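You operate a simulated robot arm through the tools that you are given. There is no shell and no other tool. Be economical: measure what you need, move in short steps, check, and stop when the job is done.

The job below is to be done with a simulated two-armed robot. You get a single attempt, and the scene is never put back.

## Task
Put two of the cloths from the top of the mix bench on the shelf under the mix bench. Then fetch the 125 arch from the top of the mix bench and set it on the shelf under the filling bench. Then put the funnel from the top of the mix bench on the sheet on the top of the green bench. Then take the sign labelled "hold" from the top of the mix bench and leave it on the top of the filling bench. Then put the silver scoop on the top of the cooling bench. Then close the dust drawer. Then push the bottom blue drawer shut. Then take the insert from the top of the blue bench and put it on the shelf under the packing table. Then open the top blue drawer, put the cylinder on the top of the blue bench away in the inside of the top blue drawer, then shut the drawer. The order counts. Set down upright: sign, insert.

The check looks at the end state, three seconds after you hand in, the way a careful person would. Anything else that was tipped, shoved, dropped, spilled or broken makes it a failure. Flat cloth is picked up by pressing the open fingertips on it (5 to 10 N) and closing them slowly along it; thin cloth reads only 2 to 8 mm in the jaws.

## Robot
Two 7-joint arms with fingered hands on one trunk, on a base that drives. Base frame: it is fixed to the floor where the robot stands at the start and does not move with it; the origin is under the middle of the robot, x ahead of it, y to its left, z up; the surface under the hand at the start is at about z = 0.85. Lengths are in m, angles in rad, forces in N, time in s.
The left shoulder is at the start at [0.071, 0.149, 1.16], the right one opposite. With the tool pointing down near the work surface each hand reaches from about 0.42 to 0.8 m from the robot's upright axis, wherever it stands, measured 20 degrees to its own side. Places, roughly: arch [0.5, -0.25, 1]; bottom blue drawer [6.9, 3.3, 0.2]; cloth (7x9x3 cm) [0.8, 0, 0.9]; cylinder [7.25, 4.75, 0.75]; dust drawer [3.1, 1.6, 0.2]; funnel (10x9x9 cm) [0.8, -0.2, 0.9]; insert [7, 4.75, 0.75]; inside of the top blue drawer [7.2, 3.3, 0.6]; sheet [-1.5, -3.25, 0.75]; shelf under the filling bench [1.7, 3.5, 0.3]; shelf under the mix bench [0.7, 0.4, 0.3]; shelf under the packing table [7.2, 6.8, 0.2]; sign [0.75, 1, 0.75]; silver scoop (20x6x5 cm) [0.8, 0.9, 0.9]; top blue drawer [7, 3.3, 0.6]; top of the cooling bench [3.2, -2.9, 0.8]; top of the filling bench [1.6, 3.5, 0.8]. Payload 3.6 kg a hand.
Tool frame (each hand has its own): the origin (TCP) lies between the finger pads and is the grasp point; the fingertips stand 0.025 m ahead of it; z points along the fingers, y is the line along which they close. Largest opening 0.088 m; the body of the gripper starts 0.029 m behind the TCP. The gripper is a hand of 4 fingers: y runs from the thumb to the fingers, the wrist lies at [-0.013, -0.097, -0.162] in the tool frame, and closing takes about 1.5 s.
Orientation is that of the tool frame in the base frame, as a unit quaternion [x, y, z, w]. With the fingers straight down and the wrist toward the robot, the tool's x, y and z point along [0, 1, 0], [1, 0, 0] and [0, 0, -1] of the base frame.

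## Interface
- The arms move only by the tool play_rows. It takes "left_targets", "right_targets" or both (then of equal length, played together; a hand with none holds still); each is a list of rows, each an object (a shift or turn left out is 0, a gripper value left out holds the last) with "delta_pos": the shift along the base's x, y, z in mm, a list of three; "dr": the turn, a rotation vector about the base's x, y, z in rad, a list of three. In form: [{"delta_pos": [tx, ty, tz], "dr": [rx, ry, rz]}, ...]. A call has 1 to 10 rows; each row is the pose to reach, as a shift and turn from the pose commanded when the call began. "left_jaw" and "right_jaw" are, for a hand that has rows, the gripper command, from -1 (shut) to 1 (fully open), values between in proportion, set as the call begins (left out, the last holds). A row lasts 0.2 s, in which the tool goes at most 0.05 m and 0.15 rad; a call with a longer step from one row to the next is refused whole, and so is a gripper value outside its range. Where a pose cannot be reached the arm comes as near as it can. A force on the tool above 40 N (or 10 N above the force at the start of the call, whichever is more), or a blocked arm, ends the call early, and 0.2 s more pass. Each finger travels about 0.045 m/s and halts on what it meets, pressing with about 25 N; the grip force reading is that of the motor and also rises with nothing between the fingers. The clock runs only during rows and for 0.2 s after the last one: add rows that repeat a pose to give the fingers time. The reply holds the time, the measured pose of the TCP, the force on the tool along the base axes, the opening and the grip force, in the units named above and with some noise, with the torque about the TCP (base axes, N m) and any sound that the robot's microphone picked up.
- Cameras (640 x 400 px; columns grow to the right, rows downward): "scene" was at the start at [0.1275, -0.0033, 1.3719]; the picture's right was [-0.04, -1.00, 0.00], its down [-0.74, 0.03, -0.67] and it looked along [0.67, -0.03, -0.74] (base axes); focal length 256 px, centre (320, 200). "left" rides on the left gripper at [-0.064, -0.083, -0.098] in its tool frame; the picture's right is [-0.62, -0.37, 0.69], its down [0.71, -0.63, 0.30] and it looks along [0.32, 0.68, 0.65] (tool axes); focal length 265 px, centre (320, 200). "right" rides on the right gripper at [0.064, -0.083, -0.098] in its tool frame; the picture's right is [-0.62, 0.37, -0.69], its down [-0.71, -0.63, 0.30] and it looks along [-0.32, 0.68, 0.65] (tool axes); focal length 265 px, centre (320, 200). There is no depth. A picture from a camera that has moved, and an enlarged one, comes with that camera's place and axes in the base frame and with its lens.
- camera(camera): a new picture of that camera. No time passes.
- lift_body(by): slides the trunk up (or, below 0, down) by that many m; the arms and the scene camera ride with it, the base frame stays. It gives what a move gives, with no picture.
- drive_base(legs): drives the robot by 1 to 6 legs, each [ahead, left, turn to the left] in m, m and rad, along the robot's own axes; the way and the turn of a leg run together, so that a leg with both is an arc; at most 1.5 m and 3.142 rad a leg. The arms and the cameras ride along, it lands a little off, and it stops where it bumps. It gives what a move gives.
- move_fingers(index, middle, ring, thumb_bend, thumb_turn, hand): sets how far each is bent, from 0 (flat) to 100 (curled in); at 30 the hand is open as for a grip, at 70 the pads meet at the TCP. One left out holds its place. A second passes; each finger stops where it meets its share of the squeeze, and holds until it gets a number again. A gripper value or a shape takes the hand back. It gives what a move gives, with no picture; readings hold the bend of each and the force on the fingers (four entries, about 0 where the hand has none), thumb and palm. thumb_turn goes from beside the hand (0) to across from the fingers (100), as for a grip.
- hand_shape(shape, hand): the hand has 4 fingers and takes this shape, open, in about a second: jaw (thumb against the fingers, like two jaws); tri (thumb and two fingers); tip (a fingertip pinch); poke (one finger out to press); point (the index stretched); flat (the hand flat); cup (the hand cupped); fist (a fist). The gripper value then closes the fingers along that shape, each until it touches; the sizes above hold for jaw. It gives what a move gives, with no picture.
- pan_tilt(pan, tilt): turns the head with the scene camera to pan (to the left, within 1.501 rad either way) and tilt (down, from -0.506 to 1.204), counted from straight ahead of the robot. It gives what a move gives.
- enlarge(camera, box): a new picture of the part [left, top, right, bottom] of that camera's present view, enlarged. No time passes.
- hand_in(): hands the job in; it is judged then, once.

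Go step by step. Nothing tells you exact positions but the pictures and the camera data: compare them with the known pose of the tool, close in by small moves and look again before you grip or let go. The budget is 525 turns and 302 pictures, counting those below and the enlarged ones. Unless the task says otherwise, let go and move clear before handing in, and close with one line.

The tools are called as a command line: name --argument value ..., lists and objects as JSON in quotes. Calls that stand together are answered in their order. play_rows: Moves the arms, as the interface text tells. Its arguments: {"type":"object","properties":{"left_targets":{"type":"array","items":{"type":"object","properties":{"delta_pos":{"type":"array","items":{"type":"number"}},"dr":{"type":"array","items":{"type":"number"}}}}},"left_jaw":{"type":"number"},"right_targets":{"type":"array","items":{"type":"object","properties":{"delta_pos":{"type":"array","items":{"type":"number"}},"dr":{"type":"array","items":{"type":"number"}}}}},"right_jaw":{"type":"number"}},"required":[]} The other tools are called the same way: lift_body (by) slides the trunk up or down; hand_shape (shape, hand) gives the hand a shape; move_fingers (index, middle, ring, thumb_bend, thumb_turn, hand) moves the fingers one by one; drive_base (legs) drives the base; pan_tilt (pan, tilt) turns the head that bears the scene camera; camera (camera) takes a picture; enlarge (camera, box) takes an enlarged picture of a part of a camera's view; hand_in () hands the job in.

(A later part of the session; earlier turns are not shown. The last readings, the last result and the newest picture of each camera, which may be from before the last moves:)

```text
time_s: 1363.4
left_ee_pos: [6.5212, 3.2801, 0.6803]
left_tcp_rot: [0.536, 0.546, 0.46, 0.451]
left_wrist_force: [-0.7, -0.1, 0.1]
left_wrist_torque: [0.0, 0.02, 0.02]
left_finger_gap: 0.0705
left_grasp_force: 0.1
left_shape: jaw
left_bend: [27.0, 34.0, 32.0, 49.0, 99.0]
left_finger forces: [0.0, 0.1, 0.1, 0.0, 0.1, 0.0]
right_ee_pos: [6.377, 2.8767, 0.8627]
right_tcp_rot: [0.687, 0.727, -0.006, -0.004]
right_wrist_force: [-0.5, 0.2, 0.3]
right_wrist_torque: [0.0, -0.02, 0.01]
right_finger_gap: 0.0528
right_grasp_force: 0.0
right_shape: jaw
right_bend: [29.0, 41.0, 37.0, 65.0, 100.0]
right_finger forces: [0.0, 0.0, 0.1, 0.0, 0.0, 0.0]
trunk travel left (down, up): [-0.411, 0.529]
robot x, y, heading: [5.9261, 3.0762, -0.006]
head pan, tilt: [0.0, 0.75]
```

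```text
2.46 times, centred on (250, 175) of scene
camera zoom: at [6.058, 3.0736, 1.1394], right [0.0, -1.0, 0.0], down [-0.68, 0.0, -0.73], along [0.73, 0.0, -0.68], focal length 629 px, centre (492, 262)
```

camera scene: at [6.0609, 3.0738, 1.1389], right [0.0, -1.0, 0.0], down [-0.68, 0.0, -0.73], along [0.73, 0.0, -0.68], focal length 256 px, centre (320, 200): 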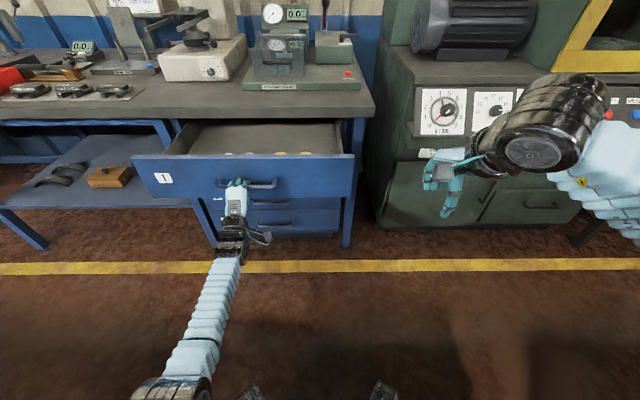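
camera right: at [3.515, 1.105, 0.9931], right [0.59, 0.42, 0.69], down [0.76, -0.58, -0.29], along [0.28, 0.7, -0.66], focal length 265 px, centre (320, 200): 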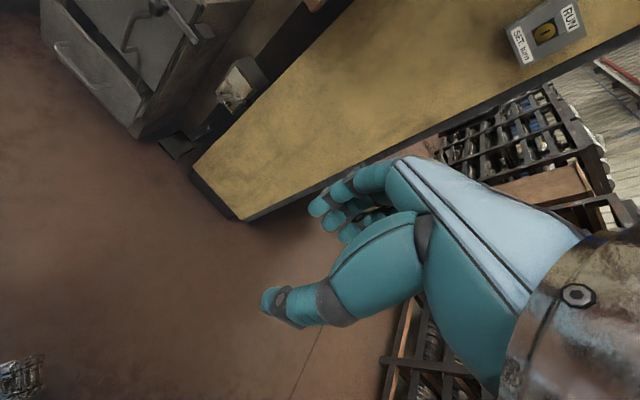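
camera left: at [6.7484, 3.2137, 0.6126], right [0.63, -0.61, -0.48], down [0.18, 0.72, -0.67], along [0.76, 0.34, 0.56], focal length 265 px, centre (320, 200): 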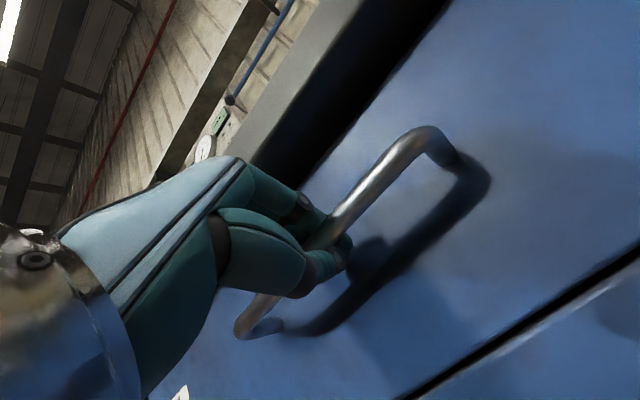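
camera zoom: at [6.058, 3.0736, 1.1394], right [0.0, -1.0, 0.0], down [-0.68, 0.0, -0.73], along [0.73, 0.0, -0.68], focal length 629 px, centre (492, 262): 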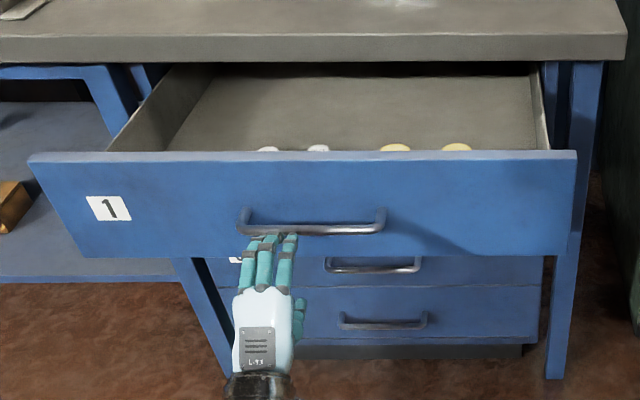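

Now the cylinder: straighten the left hand, raise, and go back to y≈4.45.

lift_body --by 0.38

play_rows --left_targets '[{"dr": [0, 0.14, 0]}, {"dr": [0, 0.28, 0]}, {"dr": [0, 0.42, 0]}, {"dr": [0, 0.56, 0]}, {"dr": [0, 0.7, 0]}, {"dr": [0, 0.84, 0]}, {"dr": [0, 0.98, 0]}, {"dr": [0, 1.12, 0]}, {"dr": [0, 1.26, 0]}, {"dr": [0, 1.4, 0]}]'

drive_base --legs '[[0, 1.38, 0], [0.55, 0, 0]]'

camera --camera "scene"

```text
time_s: 1367.1
left_ee_pos: [6.5218, 3.2812, 1.0582]
left_tcp_rot: [0.536, 0.547, 0.459, 0.451]
left_wrist_force: [1.3, -0.3, -0.2]
left_wrist_torque: [-0.01, -0.01, 0.02]
left_finger_gap: 0.0701
left_grasp_force: 0.0
left_shape: jaw
left_bend: [27.0, 34.0, 32.0, 49.0, 99.0]
left_finger forces: [0.1, 0.1, 0.0, 0.0, 0.0, 0.0]
right_ee_pos: [6.3776, 2.8757, 1.2424]
right_tcp_rot: [0.687, 0.727, -0.007, -0.005]
right_wrist_force: [-0.3, -0.5, -0.2]
right_wrist_torque: [0.01, -0.01, 0.0]
right_finger_gap: 0.0527
right_grasp_force: 0.0
right_shape: jaw
right_bend: [29.0, 41.0, 37.0, 65.0, 100.0]
right_finger forces: [0.1, 0.1, 0.0, 0.1, 0.0, 0.1]
trunk travel left (down, up): [-0.791, 0.149]
robot x, y, heading: [5.9303, 3.072, -0.008]
head pan, tilt: [0.0, 0.75]
```

```text
time_s: 1369.3
left_ee_pos: [6.5231, 3.2801, 1.058]
left_tcp_rot: [0.706, 0.708, 0.004, -0.009]
left_wrist_force: [0.5, -0.6, 0.7]
left_wrist_torque: [-0.02, 0.03, 0.02]
left_finger_gap: 0.0705
left_grasp_force: 0.0
left_shape: jaw
left_bend: [27.0, 34.0, 32.0, 49.0, 99.0]
left_finger forces: [0.0, 0.1, 0.0, 0.0, 0.0, 0.1]
right_ee_pos: [6.3783, 2.8766, 1.2416]
right_tcp_rot: [0.687, 0.727, -0.005, -0.005]
right_wrist_force: [0.1, -0.1, 0.7]
right_wrist_torque: [-0.01, -0.01, -0.04]
right_finger_gap: 0.0526
right_grasp_force: 0.1
right_shape: jaw
right_bend: [29.0, 41.0, 37.0, 65.0, 100.0]
right_finger forces: [0.1, 0.0, 0.0, 0.0, 0.0, 0.0]
trunk travel left (down, up): [-0.791, 0.149]
robot x, y, heading: [5.9296, 3.0751, 0.003]
head pan, tilt: [0.0, 0.75]
```

```text
time_s: 1394.0
left_ee_pos: [7.0724, 4.6512, 1.0585]
left_tcp_rot: [0.705, 0.709, 0.006, -0.006]
left_wrist_force: [-0.6, 0.4, 0.0]
left_wrist_torque: [0.0, -0.03, -0.04]
left_finger_gap: 0.0706
left_grasp_force: 0.1
left_shape: jaw
left_bend: [27.0, 34.0, 32.0, 49.0, 99.0]
left_finger forces: [0.0, 0.1, 0.0, 0.0, 0.0, 0.0]
right_ee_pos: [6.9274, 4.2482, 1.2425]
right_tcp_rot: [0.686, 0.727, -0.006, -0.003]
right_wrist_force: [-0.7, -0.5, -0.7]
right_wrist_torque: [0.0, 0.03, -0.01]
right_finger_gap: 0.0525
right_grasp_force: 0.1
right_shape: jaw
right_bend: [29.0, 41.0, 37.0, 65.0, 100.0]
right_finger forces: [0.0, 0.0, 0.1, 0.0, 0.1, 0.0]
trunk travel left (down, up): [-0.791, 0.149]
robot x, y, heading: [6.4798, 4.4433, 0.002]
head pan, tilt: [0.0, 0.75]
```

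```text
75 pictures are left
camera scene: at [6.6099, 4.4449, 1.5193], right [0.0, -1.0, 0.0], down [-0.68, 0.0, -0.73], along [0.73, 0.0, -0.68], focal length 256 px, centre (320, 200)
```

scene: 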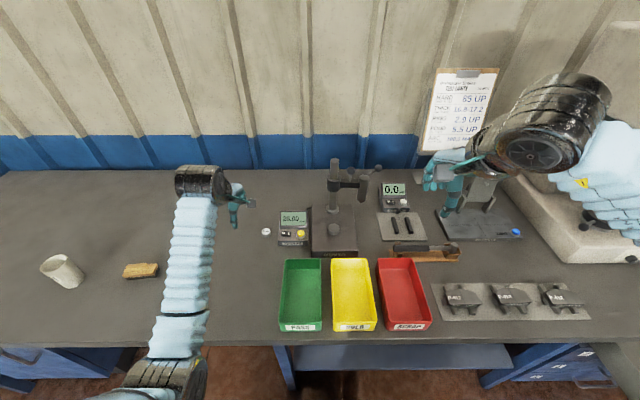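

enlarge --camera "scene" --box '[220, 190, 320, 270]'

camera --camera "left"

```text
5.00 times, centred on (270, 230) of scene
camera zoom: at [6.6099, 4.4449, 1.5193], right [0.0, -1.0, 0.0], down [-0.68, 0.0, -0.73], along [0.73, 0.0, -0.68], focal length 1277 px, centre (570, 50)
```

zoom: 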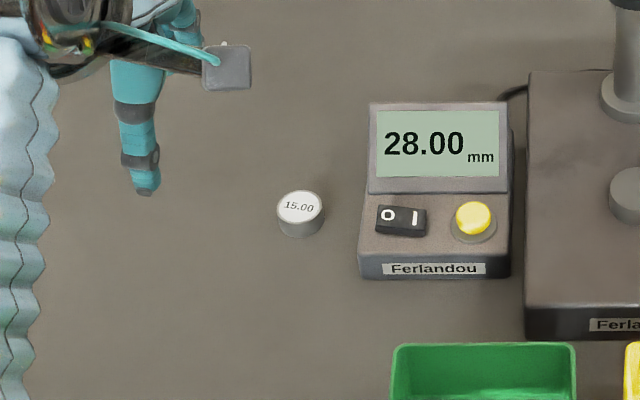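

```text
73 pictures are left
camera left: at [6.9888, 4.586, 1.1564], right [-0.37, -0.61, -0.7], down [-0.63, 0.72, -0.29], along [0.68, 0.34, -0.65], focal length 265 px, centre (320, 200)
```

left: 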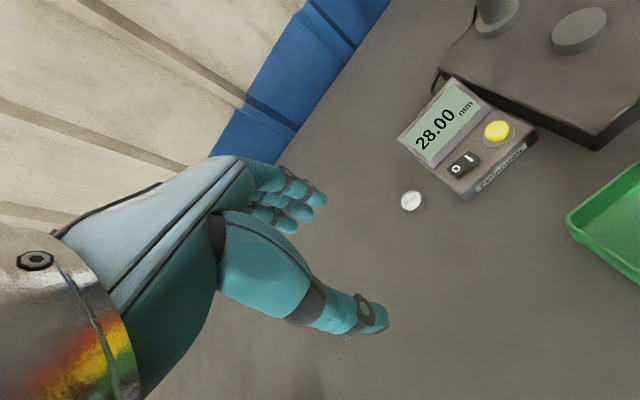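

Cylinder at (7.2005, 4.638), top z≈0.815; both views agree. Moving above with a small opening, biased slightly away from the gauge.

play_rows --left_targets '[{"delta_pos": [30, -2, -20]}, {"delta_pos": [60, -3, -40]}, {"delta_pos": [90, -5, -65]}, {"delta_pos": [115, -6, -95]}, {"delta_pos": [128, -6, -130]}, {"delta_pos": [128, -6, -150]}, {"delta_pos": [128, -6, -150]}]' --left_jaw 0.3

camera --camera "left"

enlarge --camera "scene" --box '[220, 190, 320, 270]'

```text
time_s: 1395.5
left_ee_pos: [7.2027, 4.6445, 0.9086]
left_tcp_rot: [0.706, 0.708, 0.006, -0.008]
left_wrist_force: [1.0, -0.3, -0.1]
left_wrist_torque: [0.0, -0.01, 0.0]
left_finger_gap: 0.0577
left_grasp_force: 0.0
left_shape: jaw
left_bend: [28.0, 39.0, 35.0, 61.0, 100.0]
left_finger forces: [0.0, 0.1, 0.0, 0.0, 0.1, 0.0]
right_ee_pos: [6.9299, 4.2458, 1.2409]
right_tcp_rot: [0.686, 0.727, -0.006, -0.005]
right_wrist_force: [-1.4, -0.6, -0.2]
right_wrist_torque: [0.0, -0.01, 0.0]
right_finger_gap: 0.0529
right_grasp_force: 0.0
right_shape: jaw
right_bend: [29.0, 41.0, 37.0, 65.0, 100.0]
right_finger forces: [0.0, 0.1, 0.1, 0.0, 0.0, 0.0]
trunk travel left (down, up): [-0.791, 0.149]
robot x, y, heading: [6.4838, 4.4422, 0.003]
head pan, tilt: [0.0, 0.75]
```

```text
72 pictures are left
camera left: at [7.1174, 4.5784, 1.0059], right [-0.37, -0.61, -0.7], down [-0.63, 0.72, -0.29], along [0.68, 0.34, -0.65], focal length 265 px, centre (320, 200)
```

left: 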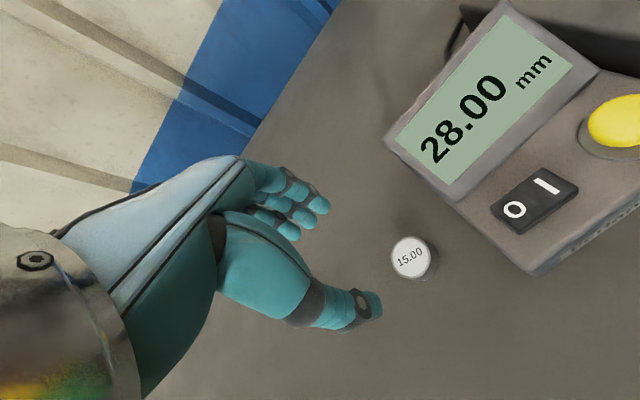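

```text
5.00 times, centred on (270, 230) of scene
camera zoom: at [6.6115, 4.4425, 1.5192], right [0.0, -1.0, 0.0], down [-0.68, 0.0, -0.73], along [0.73, 0.0, -0.68], focal length 1277 px, centre (570, 50)
```

zoom: 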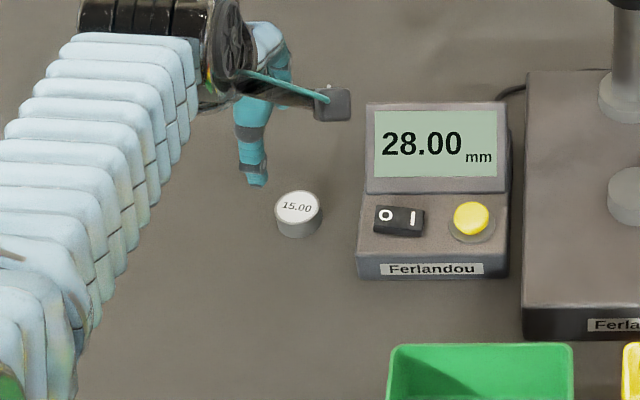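

play_rows --left_targets '[{"delta_pos": [-2, -1, -35]}, {"delta_pos": [-2, -1, -60]}, {"delta_pos": [-2, -1, -72]}, {"delta_pos": [-2, -1, -80]}, {"delta_pos": [-2, -1, -80]}]'

camera --camera "left"

```text
time_s: 1396.8
left_ee_pos: [7.1735, 4.6398, 0.8472]
left_tcp_rot: [0.706, 0.708, 0.006, -0.007]
left_wrist_force: [0.0, 0.7, 0.5]
left_wrist_torque: [0.02, 0.01, 0.02]
left_finger_gap: 0.0573
left_grasp_force: 0.1
left_shape: jaw
left_bend: [28.0, 39.0, 35.0, 61.0, 100.0]
left_finger forces: [0.0, 0.0, 0.0, 0.0, 0.0, 0.1]
left hand out of reach, approached as far as the arm can: row 1, 2, 3, 4, 5
right_ee_pos: [6.9293, 4.2461, 1.2424]
right_tcp_rot: [0.686, 0.728, -0.006, -0.004]
right_wrist_force: [-0.2, 0.1, 0.0]
right_wrist_torque: [-0.01, 0.0, 0.02]
right_finger_gap: 0.0527
right_grasp_force: 0.0
right_shape: jaw
right_bend: [29.0, 41.0, 37.0, 65.0, 100.0]
right_finger forces: [0.1, 0.0, 0.0, 0.0, 0.0, 0.1]
trunk travel left (down, up): [-0.791, 0.149]
robot x, y, heading: [6.4807, 4.4436, -0.002]
head pan, tilt: [0.0, 0.75]
```

```text
70 pictures are left
camera left: at [7.0886, 4.5735, 0.9444], right [-0.37, -0.61, -0.7], down [-0.63, 0.72, -0.29], along [0.68, 0.34, -0.65], focal length 265 px, centre (320, 200)
```

left: 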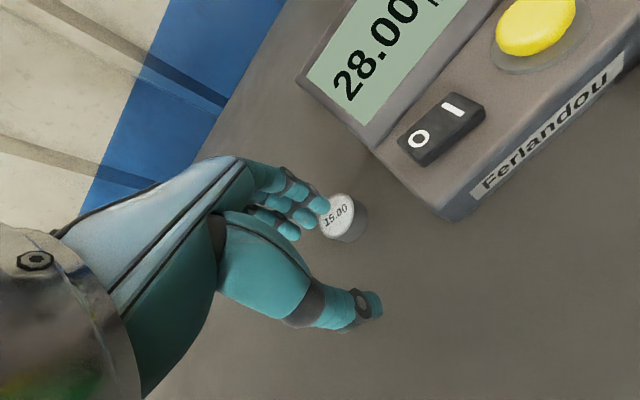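

Too stretched with the trunk this high. Raising the hand, lowering the trunk 0.17 m, and redoing the descent.

play_rows --left_targets '[{"delta_pos": [0, 0, 30]}, {"delta_pos": [0, 0, 65]}, {"delta_pos": [0, 0, 110]}, {"delta_pos": [0, 0, 155]}, {"delta_pos": [0, 0, 200]}, {"delta_pos": [0, 0, 230]}, {"delta_pos": [0, 0, 230]}]'

lift_body --by -0.17

```text
time_s: 1398.3
left_ee_pos: [7.2457, 4.639, 1.0692]
left_tcp_rot: [0.706, 0.708, 0.005, -0.006]
left_wrist_force: [0.7, 0.9, 0.6]
left_wrist_torque: [0.02, 0.01, 0.0]
left_finger_gap: 0.0574
left_grasp_force: 0.1
left_shape: jaw
left_bend: [28.0, 39.0, 35.0, 61.0, 100.0]
left_finger forces: [0.0, 0.0, 0.0, 0.1, 0.0, 0.0]
left hand out of reach, approached as far as the arm can: row 1, 2, 3, 4, 5, 6, 7
right_ee_pos: [6.9285, 4.2458, 1.2413]
right_tcp_rot: [0.687, 0.727, -0.006, -0.005]
right_wrist_force: [0.2, -0.6, -0.2]
right_wrist_torque: [-0.01, -0.02, 0.02]
right_finger_gap: 0.0526
right_grasp_force: 0.0
right_shape: jaw
right_bend: [29.0, 41.0, 37.0, 65.0, 100.0]
right_finger forces: [0.0, 0.1, 0.0, 0.0, 0.0, 0.0]
trunk travel left (down, up): [-0.791, 0.149]
robot x, y, heading: [6.4788, 4.4395, 0.001]
head pan, tilt: [0.0, 0.75]
```

```text
time_s: 1400.3
left_ee_pos: [7.2437, 4.6394, 0.9001]
left_tcp_rot: [0.706, 0.708, 0.004, -0.008]
left_wrist_force: [0.1, -0.1, 0.1]
left_wrist_torque: [-0.01, -0.02, -0.01]
left_finger_gap: 0.0573
left_grasp_force: 0.2
left_shape: jaw
left_bend: [28.0, 39.0, 35.0, 61.0, 100.0]
left_finger forces: [0.0, 0.0, 0.1, 0.0, 0.0, 0.0]
right_ee_pos: [6.9293, 4.2476, 1.0719]
right_tcp_rot: [0.687, 0.727, -0.005, -0.005]
right_wrist_force: [-0.3, 0.6, -1.4]
right_wrist_torque: [-0.02, 0.0, -0.04]
right_finger_gap: 0.0527
right_grasp_force: 0.1
right_shape: jaw
right_bend: [29.0, 41.0, 37.0, 65.0, 100.0]
right_finger forces: [0.1, 0.0, 0.0, 0.0, 0.0, 0.0]
trunk travel left (down, up): [-0.621, 0.319]
robot x, y, heading: [6.4816, 4.4441, -0.007]
head pan, tilt: [0.0, 0.75]
```

play_rows --left_targets '[{"delta_pos": [-20, 0, 15]}, {"delta_pos": [-45, 0, 30]}, {"delta_pos": [-70, 5, 45]}, {"delta_pos": [-100, 5, 50]}, {"delta_pos": [-100, 5, 50]}]'

camera --camera "scene"

```text
time_s: 1401.5
left_ee_pos: [7.2466, 4.6401, 0.935]
left_tcp_rot: [0.706, 0.708, 0.005, -0.007]
left_wrist_force: [-0.4, 0.1, 0.1]
left_wrist_torque: [0.03, -0.01, 0.0]
left_finger_gap: 0.0577
left_grasp_force: 0.0
left_shape: jaw
left_bend: [28.0, 39.0, 35.0, 61.0, 100.0]
left_finger forces: [0.1, 0.0, 0.0, 0.0, 0.1, 0.0]
left hand out of reach, approached as far as the arm can: row 1, 2, 3, 4, 5
right_ee_pos: [6.9301, 4.2461, 1.0723]
right_tcp_rot: [0.686, 0.728, -0.006, -0.004]
right_wrist_force: [0.1, -0.9, 0.0]
right_wrist_torque: [-0.01, -0.02, 0.01]
right_finger_gap: 0.0528
right_grasp_force: 0.0
right_shape: jaw
right_bend: [29.0, 41.0, 37.0, 65.0, 100.0]
right_finger forces: [0.0, 0.1, 0.1, 0.0, 0.0, 0.0]
trunk travel left (down, up): [-0.621, 0.319]
robot x, y, heading: [6.4812, 4.4432, 0.001]
head pan, tilt: [0.0, 0.75]
```

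```text
69 pictures are left
camera scene: at [6.6112, 4.4431, 1.3492], right [0.0, -1.0, 0.0], down [-0.68, 0.0, -0.73], along [0.73, 0.0, -0.68], focal length 256 px, centre (320, 200)
```

scene: 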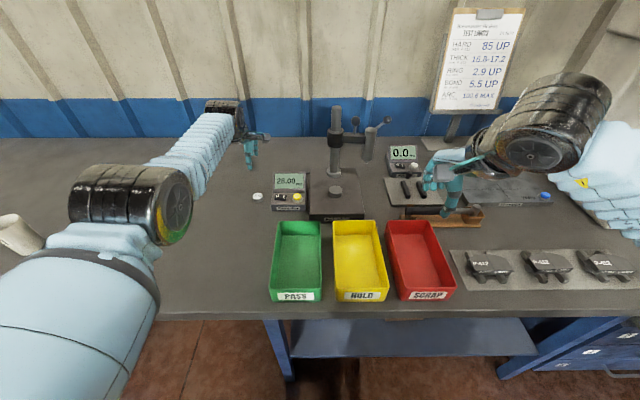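

The straight elbow is stuck again; swinging the hand up, back and out to the left to unlock it (as worked before).

play_rows --left_targets '[{"delta_pos": [0, 20, 30]}, {"delta_pos": [0, 40, 65]}, {"delta_pos": [0, 60, 100]}, {"delta_pos": [-20, 80, 135]}, {"delta_pos": [-40, 100, 170]}, {"delta_pos": [-60, 120, 205]}, {"delta_pos": [-80, 140, 240]}, {"delta_pos": [-110, 150, 260]}, {"delta_pos": [-150, 150, 260]}, {"delta_pos": [-150, 150, 260]}]'

camera --camera "scene"

```text
time_s: 1403.7
left_ee_pos: [7.1642, 4.809, 1.2311]
left_tcp_rot: [0.705, 0.709, 0.004, -0.008]
left_wrist_force: [1.0, -1.1, 0.1]
left_wrist_torque: [-0.01, -0.03, -0.01]
left_finger_gap: 0.0577
left_grasp_force: 0.1
left_shape: jaw
left_bend: [28.0, 39.0, 35.0, 61.0, 100.0]
left_finger forces: [0.0, 0.0, 0.1, 0.0, 0.1, 0.0]
left hand out of reach, approached as far as the arm can: row 3, 4, 5, 6, 7, 8, 9, 10
right_ee_pos: [6.9294, 4.2463, 1.072]
right_tcp_rot: [0.687, 0.727, -0.006, -0.004]
right_wrist_force: [0.1, -1.0, -0.7]
right_wrist_torque: [-0.02, 0.02, 0.01]
right_finger_gap: 0.0526
right_grasp_force: 0.1
right_shape: jaw
right_bend: [29.0, 41.0, 37.0, 65.0, 100.0]
right_finger forces: [0.0, 0.0, 0.0, 0.0, 0.0, 0.0]
trunk travel left (down, up): [-0.621, 0.319]
robot x, y, heading: [6.4807, 4.4459, -0.002]
head pan, tilt: [0.0, 0.75]
```

```text
68 pictures are left
camera scene: at [6.6112, 4.4433, 1.3492], right [0.0, -1.0, 0.0], down [-0.68, 0.0, -0.73], along [0.73, 0.0, -0.68], focal length 256 px, centre (320, 200)
```

scene: 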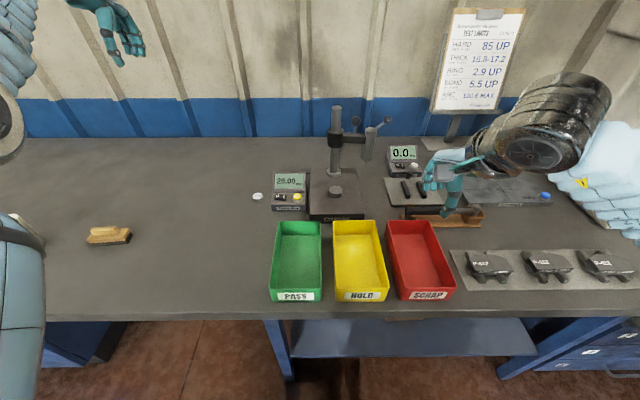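

enlarge --camera "scene" --box '[0, 140, 160, 290]'

camera --camera "left"

```text
2.67 times, centred on (80, 215) of scene
camera zoom: at [6.6112, 4.4433, 1.3492], right [0.0, -1.0, 0.0], down [-0.68, 0.0, -0.73], along [0.73, 0.0, -0.68], focal length 681 px, centre (960, 160)
```

zoom: 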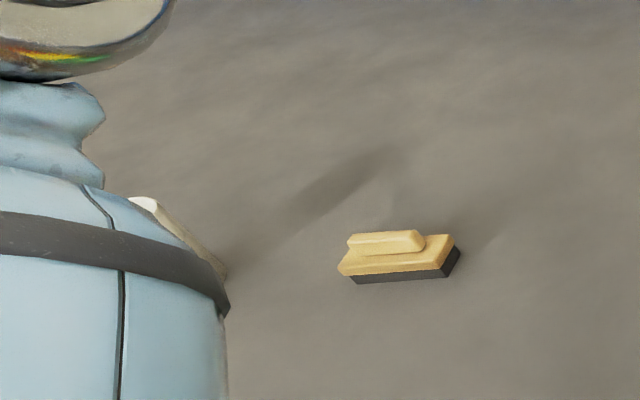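

```text
66 pictures are left
camera left: at [7.0807, 4.7431, 1.3277], right [-0.37, -0.61, -0.7], down [-0.63, 0.72, -0.29], along [0.68, 0.34, -0.65], focal length 265 px, centre (320, 200)
```

left: 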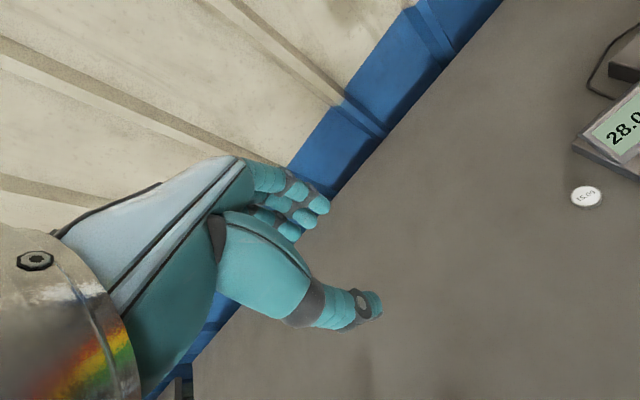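

Cup is still standing clear. The arm remains fully stretched; pulling it well inward.

play_rows --left_targets '[{"delta_pos": [-45, 0, 0]}, {"delta_pos": [-90, 0, 0]}, {"delta_pos": [-135, 0, 0]}, {"delta_pos": [-180, 0, 0]}, {"delta_pos": [-220, 0, 0]}, {"delta_pos": [-220, 0, 0]}]'

camera --camera "scene"

```text
time_s: 1405.1
left_ee_pos: [7.0773, 4.8685, 1.3262]
left_tcp_rot: [0.706, 0.708, 0.003, -0.009]
left_wrist_force: [0.2, -0.3, -0.5]
left_wrist_torque: [0.02, 0.03, -0.03]
left_finger_gap: 0.0574
left_grasp_force: 0.0
left_shape: jaw
left_bend: [28.0, 39.0, 35.0, 61.0, 100.0]
left_finger forces: [0.1, 0.1, 0.0, 0.0, 0.1, 0.0]
left hand out of reach, approached as far as the arm can: row 1, 2, 3, 4, 5, 6
right_ee_pos: [6.9298, 4.2459, 1.0724]
right_tcp_rot: [0.686, 0.727, -0.007, -0.005]
right_wrist_force: [-0.1, -0.3, 0.4]
right_wrist_torque: [0.02, 0.02, 0.01]
right_finger_gap: 0.0527
right_grasp_force: 0.2
right_shape: jaw
right_bend: [29.0, 41.0, 37.0, 65.0, 100.0]
right_finger forces: [0.0, 0.0, 0.0, 0.0, 0.0, 0.1]
trunk travel left (down, up): [-0.621, 0.319]
robot x, y, heading: [6.4786, 4.4411, -0.003]
head pan, tilt: [0.0, 0.75]
```

```text
65 pictures are left
camera scene: at [6.6127, 4.4428, 1.349], right [0.0, -1.0, 0.0], down [-0.68, 0.0, -0.73], along [0.73, 0.0, -0.68], focal length 256 px, centre (320, 200)
```

scene: 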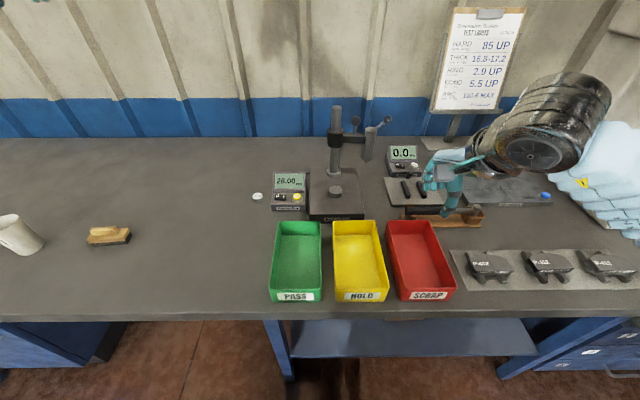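

play_rows --left_targets '[{"delta_pos": [30, -15, 25]}, {"delta_pos": [60, -30, 50]}, {"delta_pos": [90, -45, 75]}, {"delta_pos": [120, -60, 100]}, {"delta_pos": [150, -75, 125]}, {"delta_pos": [185, -92, 150]}, {"delta_pos": [220, -110, 170]}, {"delta_pos": [220, -110, 170]}]'

```text
time_s: 1406.9
left_ee_pos: [7.1109, 4.7409, 1.3404]
left_tcp_rot: [0.706, 0.708, 0.005, -0.008]
left_wrist_force: [-0.5, 0.0, -0.4]
left_wrist_torque: [0.0, 0.02, -0.02]
left_finger_gap: 0.0574
left_grasp_force: 0.0
left_shape: jaw
left_bend: [28.0, 39.0, 35.0, 61.0, 100.0]
left_finger forces: [0.0, 0.0, 0.0, 0.0, 0.0, 0.0]
left hand out of reach, approached as far as the arm can: row 1, 2, 3, 4, 5, 6, 7, 8
right_ee_pos: [6.9288, 4.2454, 1.0717]
right_tcp_rot: [0.687, 0.727, -0.005, -0.004]
right_wrist_force: [0.0, 0.2, -0.1]
right_wrist_torque: [0.0, -0.01, 0.0]
right_finger_gap: 0.0527
right_grasp_force: 0.0
right_shape: jaw
right_bend: [29.0, 41.0, 37.0, 65.0, 100.0]
right_finger forces: [0.0, 0.0, 0.0, 0.0, 0.0, 0.1]
trunk travel left (down, up): [-0.621, 0.319]
robot x, y, heading: [6.4784, 4.4417, -0.002]
head pan, tilt: [0.0, 0.75]
```

play_rows --left_targets '[{"delta_pos": [45, 10, -8]}, {"delta_pos": [90, 25, -16]}, {"delta_pos": [130, 40, -25]}, {"delta_pos": [160, 50, -30]}, {"delta_pos": [160, 50, -30]}]'

play_rows --left_targets '[{"delta_pos": [-34, 34, 0]}, {"delta_pos": [-68, 68, 0]}, {"delta_pos": [-102, 102, 0]}, {"delta_pos": [-136, 136, 0]}, {"delta_pos": [-170, 170, 0]}, {"delta_pos": [-204, 204, 0]}, {"delta_pos": [-238, 238, 0]}, {"delta_pos": [-272, 272, 0]}]'

```text
time_s: 1408.1
left_ee_pos: [7.1607, 4.771, 1.2588]
left_tcp_rot: [0.705, 0.709, 0.006, -0.007]
left_wrist_force: [-0.8, 0.3, 0.3]
left_wrist_torque: [0.02, -0.05, 0.01]
left_finger_gap: 0.0574
left_grasp_force: 0.0
left_shape: jaw
left_bend: [28.0, 39.0, 35.0, 61.0, 100.0]
left_finger forces: [0.1, 0.0, 0.0, 0.0, 0.1, 0.0]
left hand out of reach, approached as far as the arm can: row 1, 2, 3, 4, 5
right_ee_pos: [6.9277, 4.2453, 1.0718]
right_tcp_rot: [0.686, 0.727, -0.005, -0.004]
right_wrist_force: [0.5, 0.4, 0.5]
right_wrist_torque: [-0.03, -0.01, 0.02]
right_finger_gap: 0.0527
right_grasp_force: 0.1
right_shape: jaw
right_bend: [29.0, 41.0, 37.0, 65.0, 100.0]
right_finger forces: [0.1, 0.0, 0.0, 0.0, 0.0, 0.0]
trunk travel left (down, up): [-0.621, 0.319]
robot x, y, heading: [6.4819, 4.4436, -0.001]
head pan, tilt: [0.0, 0.75]
```

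```text
time_s: 1409.9
left_ee_pos: [6.888, 5.0463, 1.256]
left_tcp_rot: [0.706, 0.708, 0.005, -0.007]
left_wrist_force: [-0.4, -0.5, -0.7]
left_wrist_torque: [0.0, 0.01, -0.02]
left_finger_gap: 0.0576
left_grasp_force: 0.1
left_shape: jaw
left_bend: [28.0, 39.0, 35.0, 61.0, 100.0]
left_finger forces: [0.0, 0.0, 0.0, 0.0, 0.0, 0.0]
right_ee_pos: [6.9281, 4.2461, 1.0729]
right_tcp_rot: [0.686, 0.727, -0.005, -0.003]
right_wrist_force: [0.0, -0.9, 0.3]
right_wrist_torque: [-0.01, 0.0, 0.02]
right_finger_gap: 0.0526
right_grasp_force: 0.1
right_shape: jaw
right_bend: [29.0, 41.0, 37.0, 65.0, 100.0]
right_finger forces: [0.0, 0.1, 0.0, 0.0, 0.1, 0.0]
trunk travel left (down, up): [-0.621, 0.319]
robot x, y, heading: [6.4803, 4.4431, -0.003]
head pan, tilt: [0.0, 0.75]
```

Unlocked. Returning the hand to a natural spot in front, then toward the cylinder (now reachable with the lower trunk).

play_rows --left_targets '[{"delta_pos": [5, -40, -10]}, {"delta_pos": [10, -80, -20]}, {"delta_pos": [15, -120, -35]}, {"delta_pos": [20, -160, -50]}, {"delta_pos": [25, -200, -65]}, {"delta_pos": [30, -240, -80]}, {"delta_pos": [40, -280, -95]}, {"delta_pos": [50, -320, -110]}, {"delta_pos": [60, -360, -125]}, {"delta_pos": [70, -398, -140]}]'

play_rows --left_targets '[{"delta_pos": [40, 0, -15]}, {"delta_pos": [80, 0, -35]}, {"delta_pos": [120, 0, -55]}, {"delta_pos": [160, 0, -80]}, {"delta_pos": [200, 0, -110]}, {"delta_pos": [230, 0, -145]}, {"delta_pos": [242, -3, -180]}, {"delta_pos": [242, -3, -205]}, {"delta_pos": [242, -3, -205]}]'

camera --camera "left"

camera --camera "scene"

```text
time_s: 1412.1
left_ee_pos: [6.9607, 4.6472, 1.1153]
left_tcp_rot: [0.705, 0.709, 0.005, -0.007]
left_wrist_force: [0.4, 0.2, -0.3]
left_wrist_torque: [0.01, -0.02, 0.0]
left_finger_gap: 0.0575
left_grasp_force: 0.0
left_shape: jaw
left_bend: [28.0, 39.0, 35.0, 61.0, 100.0]
left_finger forces: [0.1, 0.0, 0.0, 0.0, 0.1, 0.0]
right_ee_pos: [6.9299, 4.2443, 1.071]
right_tcp_rot: [0.687, 0.727, -0.006, -0.006]
right_wrist_force: [-0.3, -1.1, -0.7]
right_wrist_torque: [-0.02, -0.01, 0.03]
right_finger_gap: 0.0528
right_grasp_force: 0.0
right_shape: jaw
right_bend: [29.0, 41.0, 37.0, 65.0, 100.0]
right_finger forces: [0.0, 0.0, 0.0, 0.1, 0.0, 0.0]
trunk travel left (down, up): [-0.621, 0.319]
robot x, y, heading: [6.4809, 4.4449, -0.001]
head pan, tilt: [0.0, 0.75]
```

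```text
time_s: 1414.1
left_ee_pos: [7.2043, 4.6437, 0.9107]
left_tcp_rot: [0.706, 0.708, 0.007, -0.007]
left_wrist_force: [-0.1, -0.7, -0.1]
left_wrist_torque: [-0.01, -0.02, -0.02]
left_finger_gap: 0.0574
left_grasp_force: 0.0
left_shape: jaw
left_bend: [28.0, 39.0, 35.0, 61.0, 100.0]
left_finger forces: [0.0, 0.1, 0.1, 0.0, 0.0, 0.0]
right_ee_pos: [6.9302, 4.2453, 1.0721]
right_tcp_rot: [0.686, 0.728, -0.006, -0.003]
right_wrist_force: [-0.2, 0.0, 0.2]
right_wrist_torque: [-0.01, 0.01, -0.01]
right_finger_gap: 0.0528
right_grasp_force: 0.1
right_shape: jaw
right_bend: [29.0, 41.0, 37.0, 65.0, 100.0]
right_finger forces: [0.0, 0.0, 0.0, 0.1, 0.0, 0.0]
trunk travel left (down, up): [-0.621, 0.319]
robot x, y, heading: [6.4778, 4.4463, 0.001]
head pan, tilt: [0.0, 0.75]
```

```text
64 pictures are left
camera left: at [7.1189, 4.5786, 1.0084], right [-0.37, -0.61, -0.7], down [-0.63, 0.72, -0.29], along [0.68, 0.34, -0.65], focal length 265 px, centre (320, 200)
```

left: 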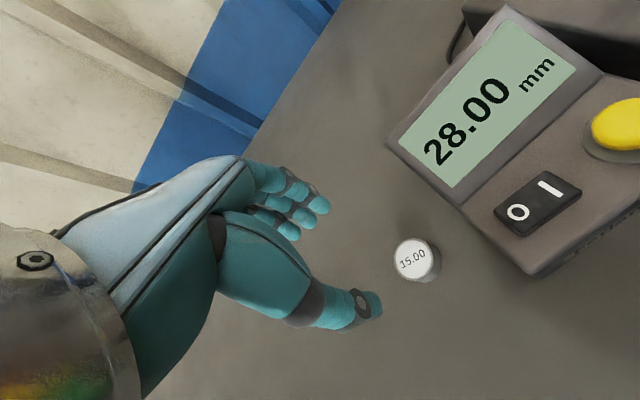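

```text
63 pictures are left
camera scene: at [6.6112, 4.4429, 1.3492], right [0.0, -1.0, 0.0], down [-0.68, 0.0, -0.73], along [0.73, 0.0, -0.68], focal length 256 px, centre (320, 200)
```

scene: 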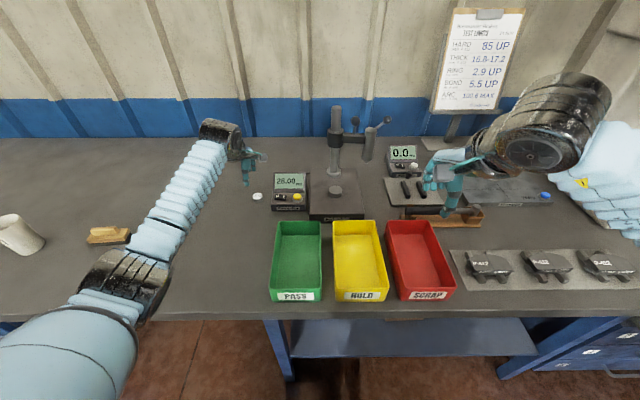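

Reached properly now. Descending to the cylinder.

play_rows --left_targets '[{"delta_pos": [-2, -1, -30]}, {"delta_pos": [-2, -1, -55]}, {"delta_pos": [-2, -1, -70]}, {"delta_pos": [-2, -1, -80]}, {"delta_pos": [-2, -1, -80]}]'

camera --camera "left"

```text
time_s: 1415.3
left_ee_pos: [7.2002, 4.6451, 0.8304]
left_tcp_rot: [0.706, 0.708, 0.006, -0.007]
left_wrist_force: [-0.4, 0.4, -0.3]
left_wrist_torque: [0.0, 0.0, 0.0]
left_finger_gap: 0.0572
left_grasp_force: 0.0
left_shape: jaw
left_bend: [28.0, 39.0, 35.0, 61.0, 100.0]
left_finger forces: [0.0, 0.1, 0.0, 0.0, 0.1, 0.0]
right_ee_pos: [6.9292, 4.2464, 1.0729]
right_tcp_rot: [0.687, 0.727, -0.006, -0.004]
right_wrist_force: [0.3, 0.0, -0.2]
right_wrist_torque: [-0.01, -0.02, 0.01]
right_finger_gap: 0.0526
right_grasp_force: 0.1
right_shape: jaw
right_bend: [29.0, 41.0, 37.0, 65.0, 100.0]
right_finger forces: [0.0, 0.1, 0.1, 0.1, 0.0, 0.1]
trunk travel left (down, up): [-0.621, 0.319]
robot x, y, heading: [6.4828, 4.4423, -0.003]
head pan, tilt: [0.0, 0.75]
```

```text
62 pictures are left
camera left: at [7.1166, 4.5782, 0.9281], right [-0.37, -0.61, -0.7], down [-0.63, 0.72, -0.29], along [0.68, 0.34, -0.65], focal length 265 px, centre (320, 200)
```

left: 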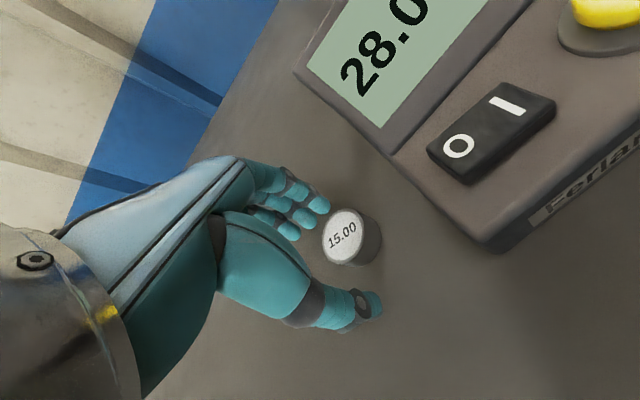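

play_rows --left_targets '[{"delta_pos": [0, -6, -2]}, {"delta_pos": [0, -7, -4]}, {"delta_pos": [0, -7, -4]}]'

play_rows --left_targets '[{}, {}, {}, {}, {}, {}, {}]' --left_jaw -1

camera --camera "left"

```text
time_s: 1416.1
left_ee_pos: [7.2002, 4.6355, 0.8265]
left_tcp_rot: [0.705, 0.709, 0.005, -0.007]
left_wrist_force: [-0.2, -1.0, 0.8]
left_wrist_torque: [0.0, -0.01, 0.02]
left_finger_gap: 0.0574
left_grasp_force: 0.1
left_shape: jaw
left_bend: [28.0, 39.0, 35.0, 61.0, 100.0]
left_finger forces: [0.0, 0.0, 0.0, 0.0, 0.0, 0.1]
right_ee_pos: [6.9288, 4.2462, 1.0713]
right_tcp_rot: [0.687, 0.727, -0.006, -0.005]
right_wrist_force: [0.2, 0.1, -0.2]
right_wrist_torque: [-0.03, 0.03, 0.01]
right_finger_gap: 0.0527
right_grasp_force: 0.0
right_shape: jaw
right_bend: [29.0, 41.0, 37.0, 65.0, 100.0]
right_finger forces: [0.0, 0.0, 0.0, 0.0, 0.0, 0.0]
trunk travel left (down, up): [-0.621, 0.319]
robot x, y, heading: [6.4811, 4.4381, -0.007]
head pan, tilt: [0.0, 0.75]
```

```text
time_s: 1417.7
left_ee_pos: [7.2006, 4.6371, 0.8261]
left_tcp_rot: [0.706, 0.708, 0.005, -0.008]
left_wrist_force: [0.3, 0.5, -0.1]
left_wrist_torque: [-0.03, 0.01, -0.01]
left_finger_gap: 0.0247
left_grasp_force: 24.5
left_shape: jaw
left_bend: [74.0, 56.0, 61.0, 75.0, 100.0]
left_finger forces: [14.2, 6.9, 0.0, 0.0, 21.4, 0.0]
right_ee_pos: [6.9288, 4.2467, 1.0714]
right_tcp_rot: [0.686, 0.727, -0.006, -0.005]
right_wrist_force: [0.4, -0.4, 0.4]
right_wrist_torque: [0.02, 0.01, 0.02]
right_finger_gap: 0.0529
right_grasp_force: 0.1
right_shape: jaw
right_bend: [29.0, 41.0, 37.0, 65.0, 100.0]
right_finger forces: [0.0, 0.0, 0.1, 0.0, 0.0, 0.0]
trunk travel left (down, up): [-0.621, 0.319]
robot x, y, heading: [6.4782, 4.4428, -0.002]
head pan, tilt: [0.0, 0.75]
```

```text
61 pictures are left
camera left: at [7.1167, 4.5713, 0.9245], right [-0.37, -0.61, -0.7], down [-0.63, 0.72, -0.29], along [0.68, 0.34, -0.65], focal length 265 px, centre (320, 200)
```

left: 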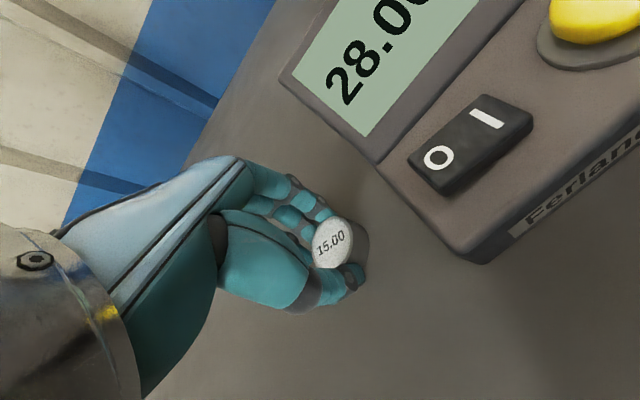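

Cylinder gripped. Lifting and bringing it in.

play_rows --left_targets '[{"delta_pos": [0, 0, 20]}, {"delta_pos": [0, 0, 50]}, {"delta_pos": [-20, 0, 85]}, {"delta_pos": [-45, 0, 120]}, {"delta_pos": [-80, 0, 150]}, {"delta_pos": [-115, 0, 180]}, {"delta_pos": [-150, 0, 210]}, {"delta_pos": [-180, 0, 230]}]'

camera --camera "left"

```text
time_s: 1419.5
left_ee_pos: [7.0201, 4.6358, 1.0576]
left_tcp_rot: [0.706, 0.708, 0.005, -0.007]
left_wrist_force: [-0.3, 0.4, -1.6]
left_wrist_torque: [0.0, 0.0, 0.02]
left_finger_gap: 0.0248
left_grasp_force: 24.5
left_shape: jaw
left_bend: [74.0, 56.0, 61.0, 75.0, 100.0]
left_finger forces: [14.2, 7.0, 0.1, 0.0, 21.3, 0.0]
right_ee_pos: [6.9283, 4.2467, 1.072]
right_tcp_rot: [0.686, 0.727, -0.005, -0.004]
right_wrist_force: [-0.1, 0.1, 0.1]
right_wrist_torque: [0.01, 0.0, -0.02]
right_finger_gap: 0.0528
right_grasp_force: 0.0
right_shape: jaw
right_bend: [29.0, 41.0, 37.0, 65.0, 100.0]
right_finger forces: [0.0, 0.0, 0.0, 0.0, 0.1, 0.1]
trunk travel left (down, up): [-0.621, 0.319]
robot x, y, heading: [6.4824, 4.4467, -0.001]
head pan, tilt: [0.0, 0.75]
```

```text
60 pictures are left
camera left: at [6.935, 4.5709, 1.1555], right [-0.37, -0.61, -0.7], down [-0.63, 0.72, -0.29], along [0.68, 0.34, -0.65], focal length 265 px, centre (320, 200)
```

left: 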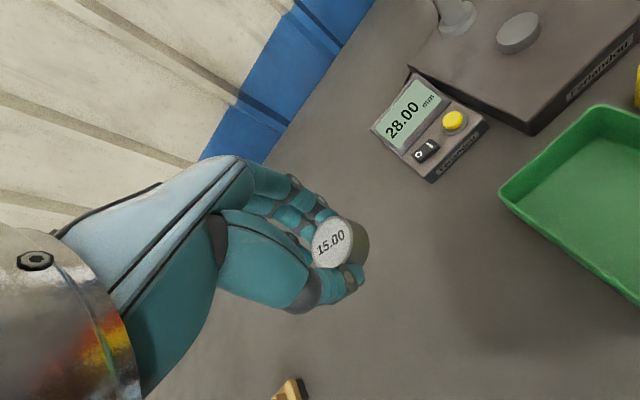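

Held. Driving back to the open drawer.

drive_base --legs '[[-0.5, 0, 0], [0, -1.37, 0]]'

lift_body --by 0.2

pan_tilt --pan 0.1 --tilt 0.9

camera --camera "scene"

```text
time_s: 1443.7
left_ee_pos: [6.5139, 3.2455, 1.0569]
left_tcp_rot: [0.709, 0.705, 0.005, -0.008]
left_wrist_force: [0.0, -0.5, -0.9]
left_wrist_torque: [0.03, 0.03, -0.01]
left_finger_gap: 0.0247
left_grasp_force: 25.3
left_shape: jaw
left_bend: [74.0, 56.0, 61.0, 75.0, 100.0]
left_finger forces: [14.4, 7.1, 0.0, 0.1, 21.4, 0.0]
right_ee_pos: [6.4177, 2.8573, 1.0714]
right_tcp_rot: [0.69, 0.724, -0.006, -0.004]
right_wrist_force: [0.7, 0.9, -1.1]
right_wrist_torque: [-0.02, 0.0, -0.02]
right_finger_gap: 0.0526
right_grasp_force: 0.0
right_shape: jaw
right_bend: [29.0, 41.0, 37.0, 65.0, 100.0]
right_finger forces: [0.0, 0.0, 0.0, 0.0, 0.0, 0.0]
trunk travel left (down, up): [-0.621, 0.319]
robot x, y, heading: [5.9665, 3.0573, -0.013]
head pan, tilt: [0.0, 0.75]
```

```text
time_s: 1445.8
left_ee_pos: [6.5135, 3.2458, 1.2566]
left_tcp_rot: [0.709, 0.705, 0.006, -0.008]
left_wrist_force: [-0.5, -0.3, -1.3]
left_wrist_torque: [-0.01, 0.01, 0.03]
left_finger_gap: 0.0247
left_grasp_force: 25.1
left_shape: jaw
left_bend: [74.0, 56.0, 61.0, 75.0, 100.0]
left_finger forces: [14.4, 7.2, 0.1, 0.1, 21.3, 0.0]
right_ee_pos: [6.4178, 2.8562, 1.2715]
right_tcp_rot: [0.69, 0.724, -0.005, -0.006]
right_wrist_force: [0.0, -0.6, 0.8]
right_wrist_torque: [-0.02, -0.03, 0.0]
right_finger_gap: 0.0526
right_grasp_force: 0.0
right_shape: jaw
right_bend: [29.0, 41.0, 37.0, 65.0, 100.0]
right_finger forces: [0.0, 0.1, 0.1, 0.0, 0.0, 0.0]
trunk travel left (down, up): [-0.821, 0.119]
robot x, y, heading: [5.9704, 3.0562, -0.009]
head pan, tilt: [0.0, 0.75]
```

```text
time_s: 1446.5
left_ee_pos: [6.5127, 3.2458, 1.2576]
left_tcp_rot: [0.709, 0.705, 0.005, -0.007]
left_wrist_force: [0.0, 0.3, -1.6]
left_wrist_torque: [0.03, 0.01, 0.0]
left_finger_gap: 0.0247
left_grasp_force: 25.1
left_shape: jaw
left_bend: [74.0, 56.0, 61.0, 75.0, 100.0]
left_finger forces: [14.3, 7.1, 0.0, 0.0, 21.4, 0.1]
right_ee_pos: [6.418, 2.8573, 1.2722]
right_tcp_rot: [0.69, 0.724, -0.007, -0.005]
right_wrist_force: [-0.3, 0.7, 0.7]
right_wrist_torque: [0.02, -0.06, 0.03]
right_finger_gap: 0.0527
right_grasp_force: 0.1
right_shape: jaw
right_bend: [29.0, 41.0, 37.0, 65.0, 100.0]
right_finger forces: [0.0, 0.0, 0.1, 0.1, 0.0, 0.0]
trunk travel left (down, up): [-0.821, 0.119]
robot x, y, heading: [5.9731, 3.0576, -0.012]
head pan, tilt: [0.099, 0.901]
```

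```text
59 pictures are left
camera scene: at [6.0951, 3.0646, 1.5373], right [0.09, -1.0, 0.0], down [-0.78, -0.07, -0.62], along [0.62, 0.05, -0.78], focal length 256 px, centre (320, 200)
```

scene: 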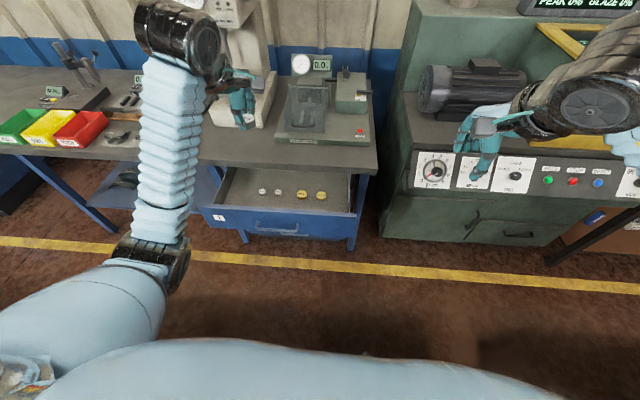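

enlarge --camera "scene" --box '[190, 140, 390, 260]'

```text
3.20 times, centred on (290, 200) of scene
camera zoom: at [6.0951, 3.0646, 1.5373], right [0.09, -1.0, 0.0], down [-0.78, -0.07, -0.62], along [0.62, 0.05, -0.78], focal length 817 px, centre (416, 200)
```

zoom: 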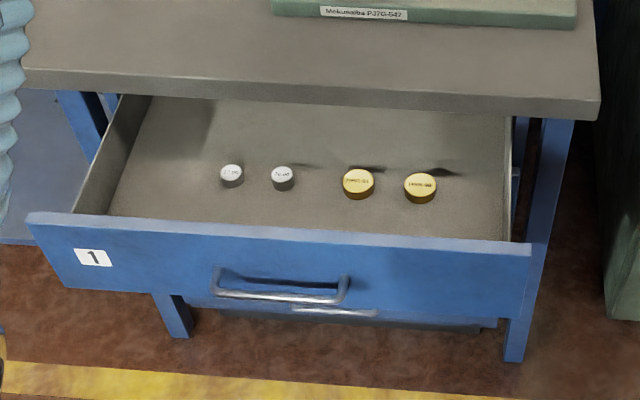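

Four pieces stand in the drawer; the left part is free. I'll set the cylinder at about (6.775, 3.46).

drive_base --legs '[[0.0, 0.2, 0.01], [0.2, 0, 0]]'

lift_body --by -0.2

camera --camera "left"

camera --camera "scene"

```text
time_s: 1452.5
left_ee_pos: [6.7088, 3.4503, 1.2579]
left_tcp_rot: [0.707, 0.707, 0.006, -0.008]
left_wrist_force: [0.5, 0.2, -1.0]
left_wrist_torque: [0.01, 0.0, 0.04]
left_finger_gap: 0.0248
left_grasp_force: 25.0
left_shape: jaw
left_bend: [74.0, 56.0, 61.0, 75.0, 100.0]
left_finger forces: [14.4, 7.1, 0.0, 0.0, 21.4, 0.1]
right_ee_pos: [6.6161, 3.0602, 1.2735]
right_tcp_rot: [0.688, 0.726, -0.005, -0.003]
right_wrist_force: [0.1, -0.4, 0.4]
right_wrist_torque: [-0.01, 0.0, -0.04]
right_finger_gap: 0.0527
right_grasp_force: 0.0
right_shape: jaw
right_bend: [29.0, 41.0, 37.0, 65.0, 100.0]
right_finger forces: [0.0, 0.1, 0.1, 0.0, 0.0, 0.0]
trunk travel left (down, up): [-0.821, 0.119]
robot x, y, heading: [6.1708, 3.2591, -0.008]
head pan, tilt: [0.099, 0.901]
```

```text
time_s: 1454.6
left_ee_pos: [6.7109, 3.4486, 1.0571]
left_tcp_rot: [0.707, 0.707, 0.005, -0.008]
left_wrist_force: [0.2, 0.6, -1.7]
left_wrist_torque: [0.01, 0.0, 0.0]
left_finger_gap: 0.0247
left_grasp_force: 24.7
left_shape: jaw
left_bend: [74.0, 56.0, 61.0, 75.0, 100.0]
left_finger forces: [14.3, 7.3, 0.1, 0.0, 21.5, 0.0]
right_ee_pos: [6.6187, 3.0595, 1.0726]
right_tcp_rot: [0.688, 0.725, -0.006, -0.005]
right_wrist_force: [-0.1, -0.2, -0.3]
right_wrist_torque: [-0.03, 0.02, 0.03]
right_finger_gap: 0.0526
right_grasp_force: 0.0
right_shape: jaw
right_bend: [29.0, 41.0, 37.0, 65.0, 100.0]
right_finger forces: [0.0, 0.0, 0.0, 0.0, 0.0, 0.1]
trunk travel left (down, up): [-0.621, 0.319]
robot x, y, heading: [6.1694, 3.2582, -0.004]
head pan, tilt: [0.099, 0.901]
```

```text
57 pictures are left
camera left: at [6.6267, 3.3835, 1.1549], right [-0.37, -0.61, -0.7], down [-0.63, 0.72, -0.29], along [0.68, 0.34, -0.65], focal length 265 px, centre (320, 200)
```

left: 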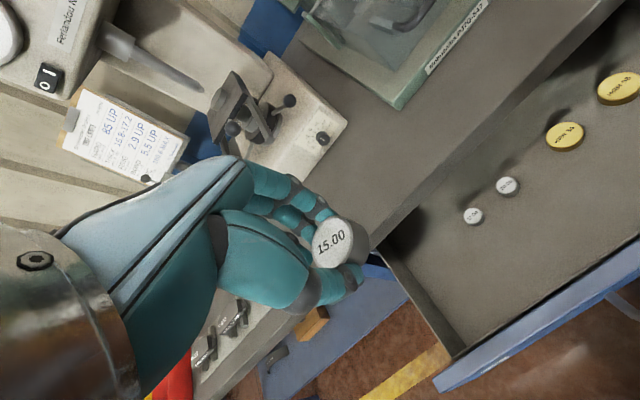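

```text
56 pictures are left
camera scene: at [6.2963, 3.2649, 1.3373], right [0.09, -1.0, 0.0], down [-0.78, -0.07, -0.62], along [0.62, 0.06, -0.78], focal length 256 px, centre (320, 200)
```

scene: 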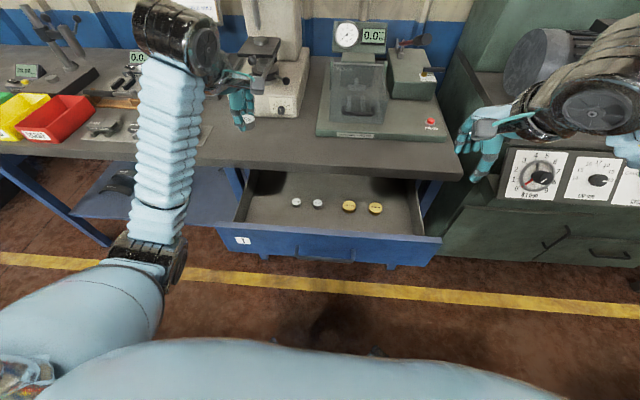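

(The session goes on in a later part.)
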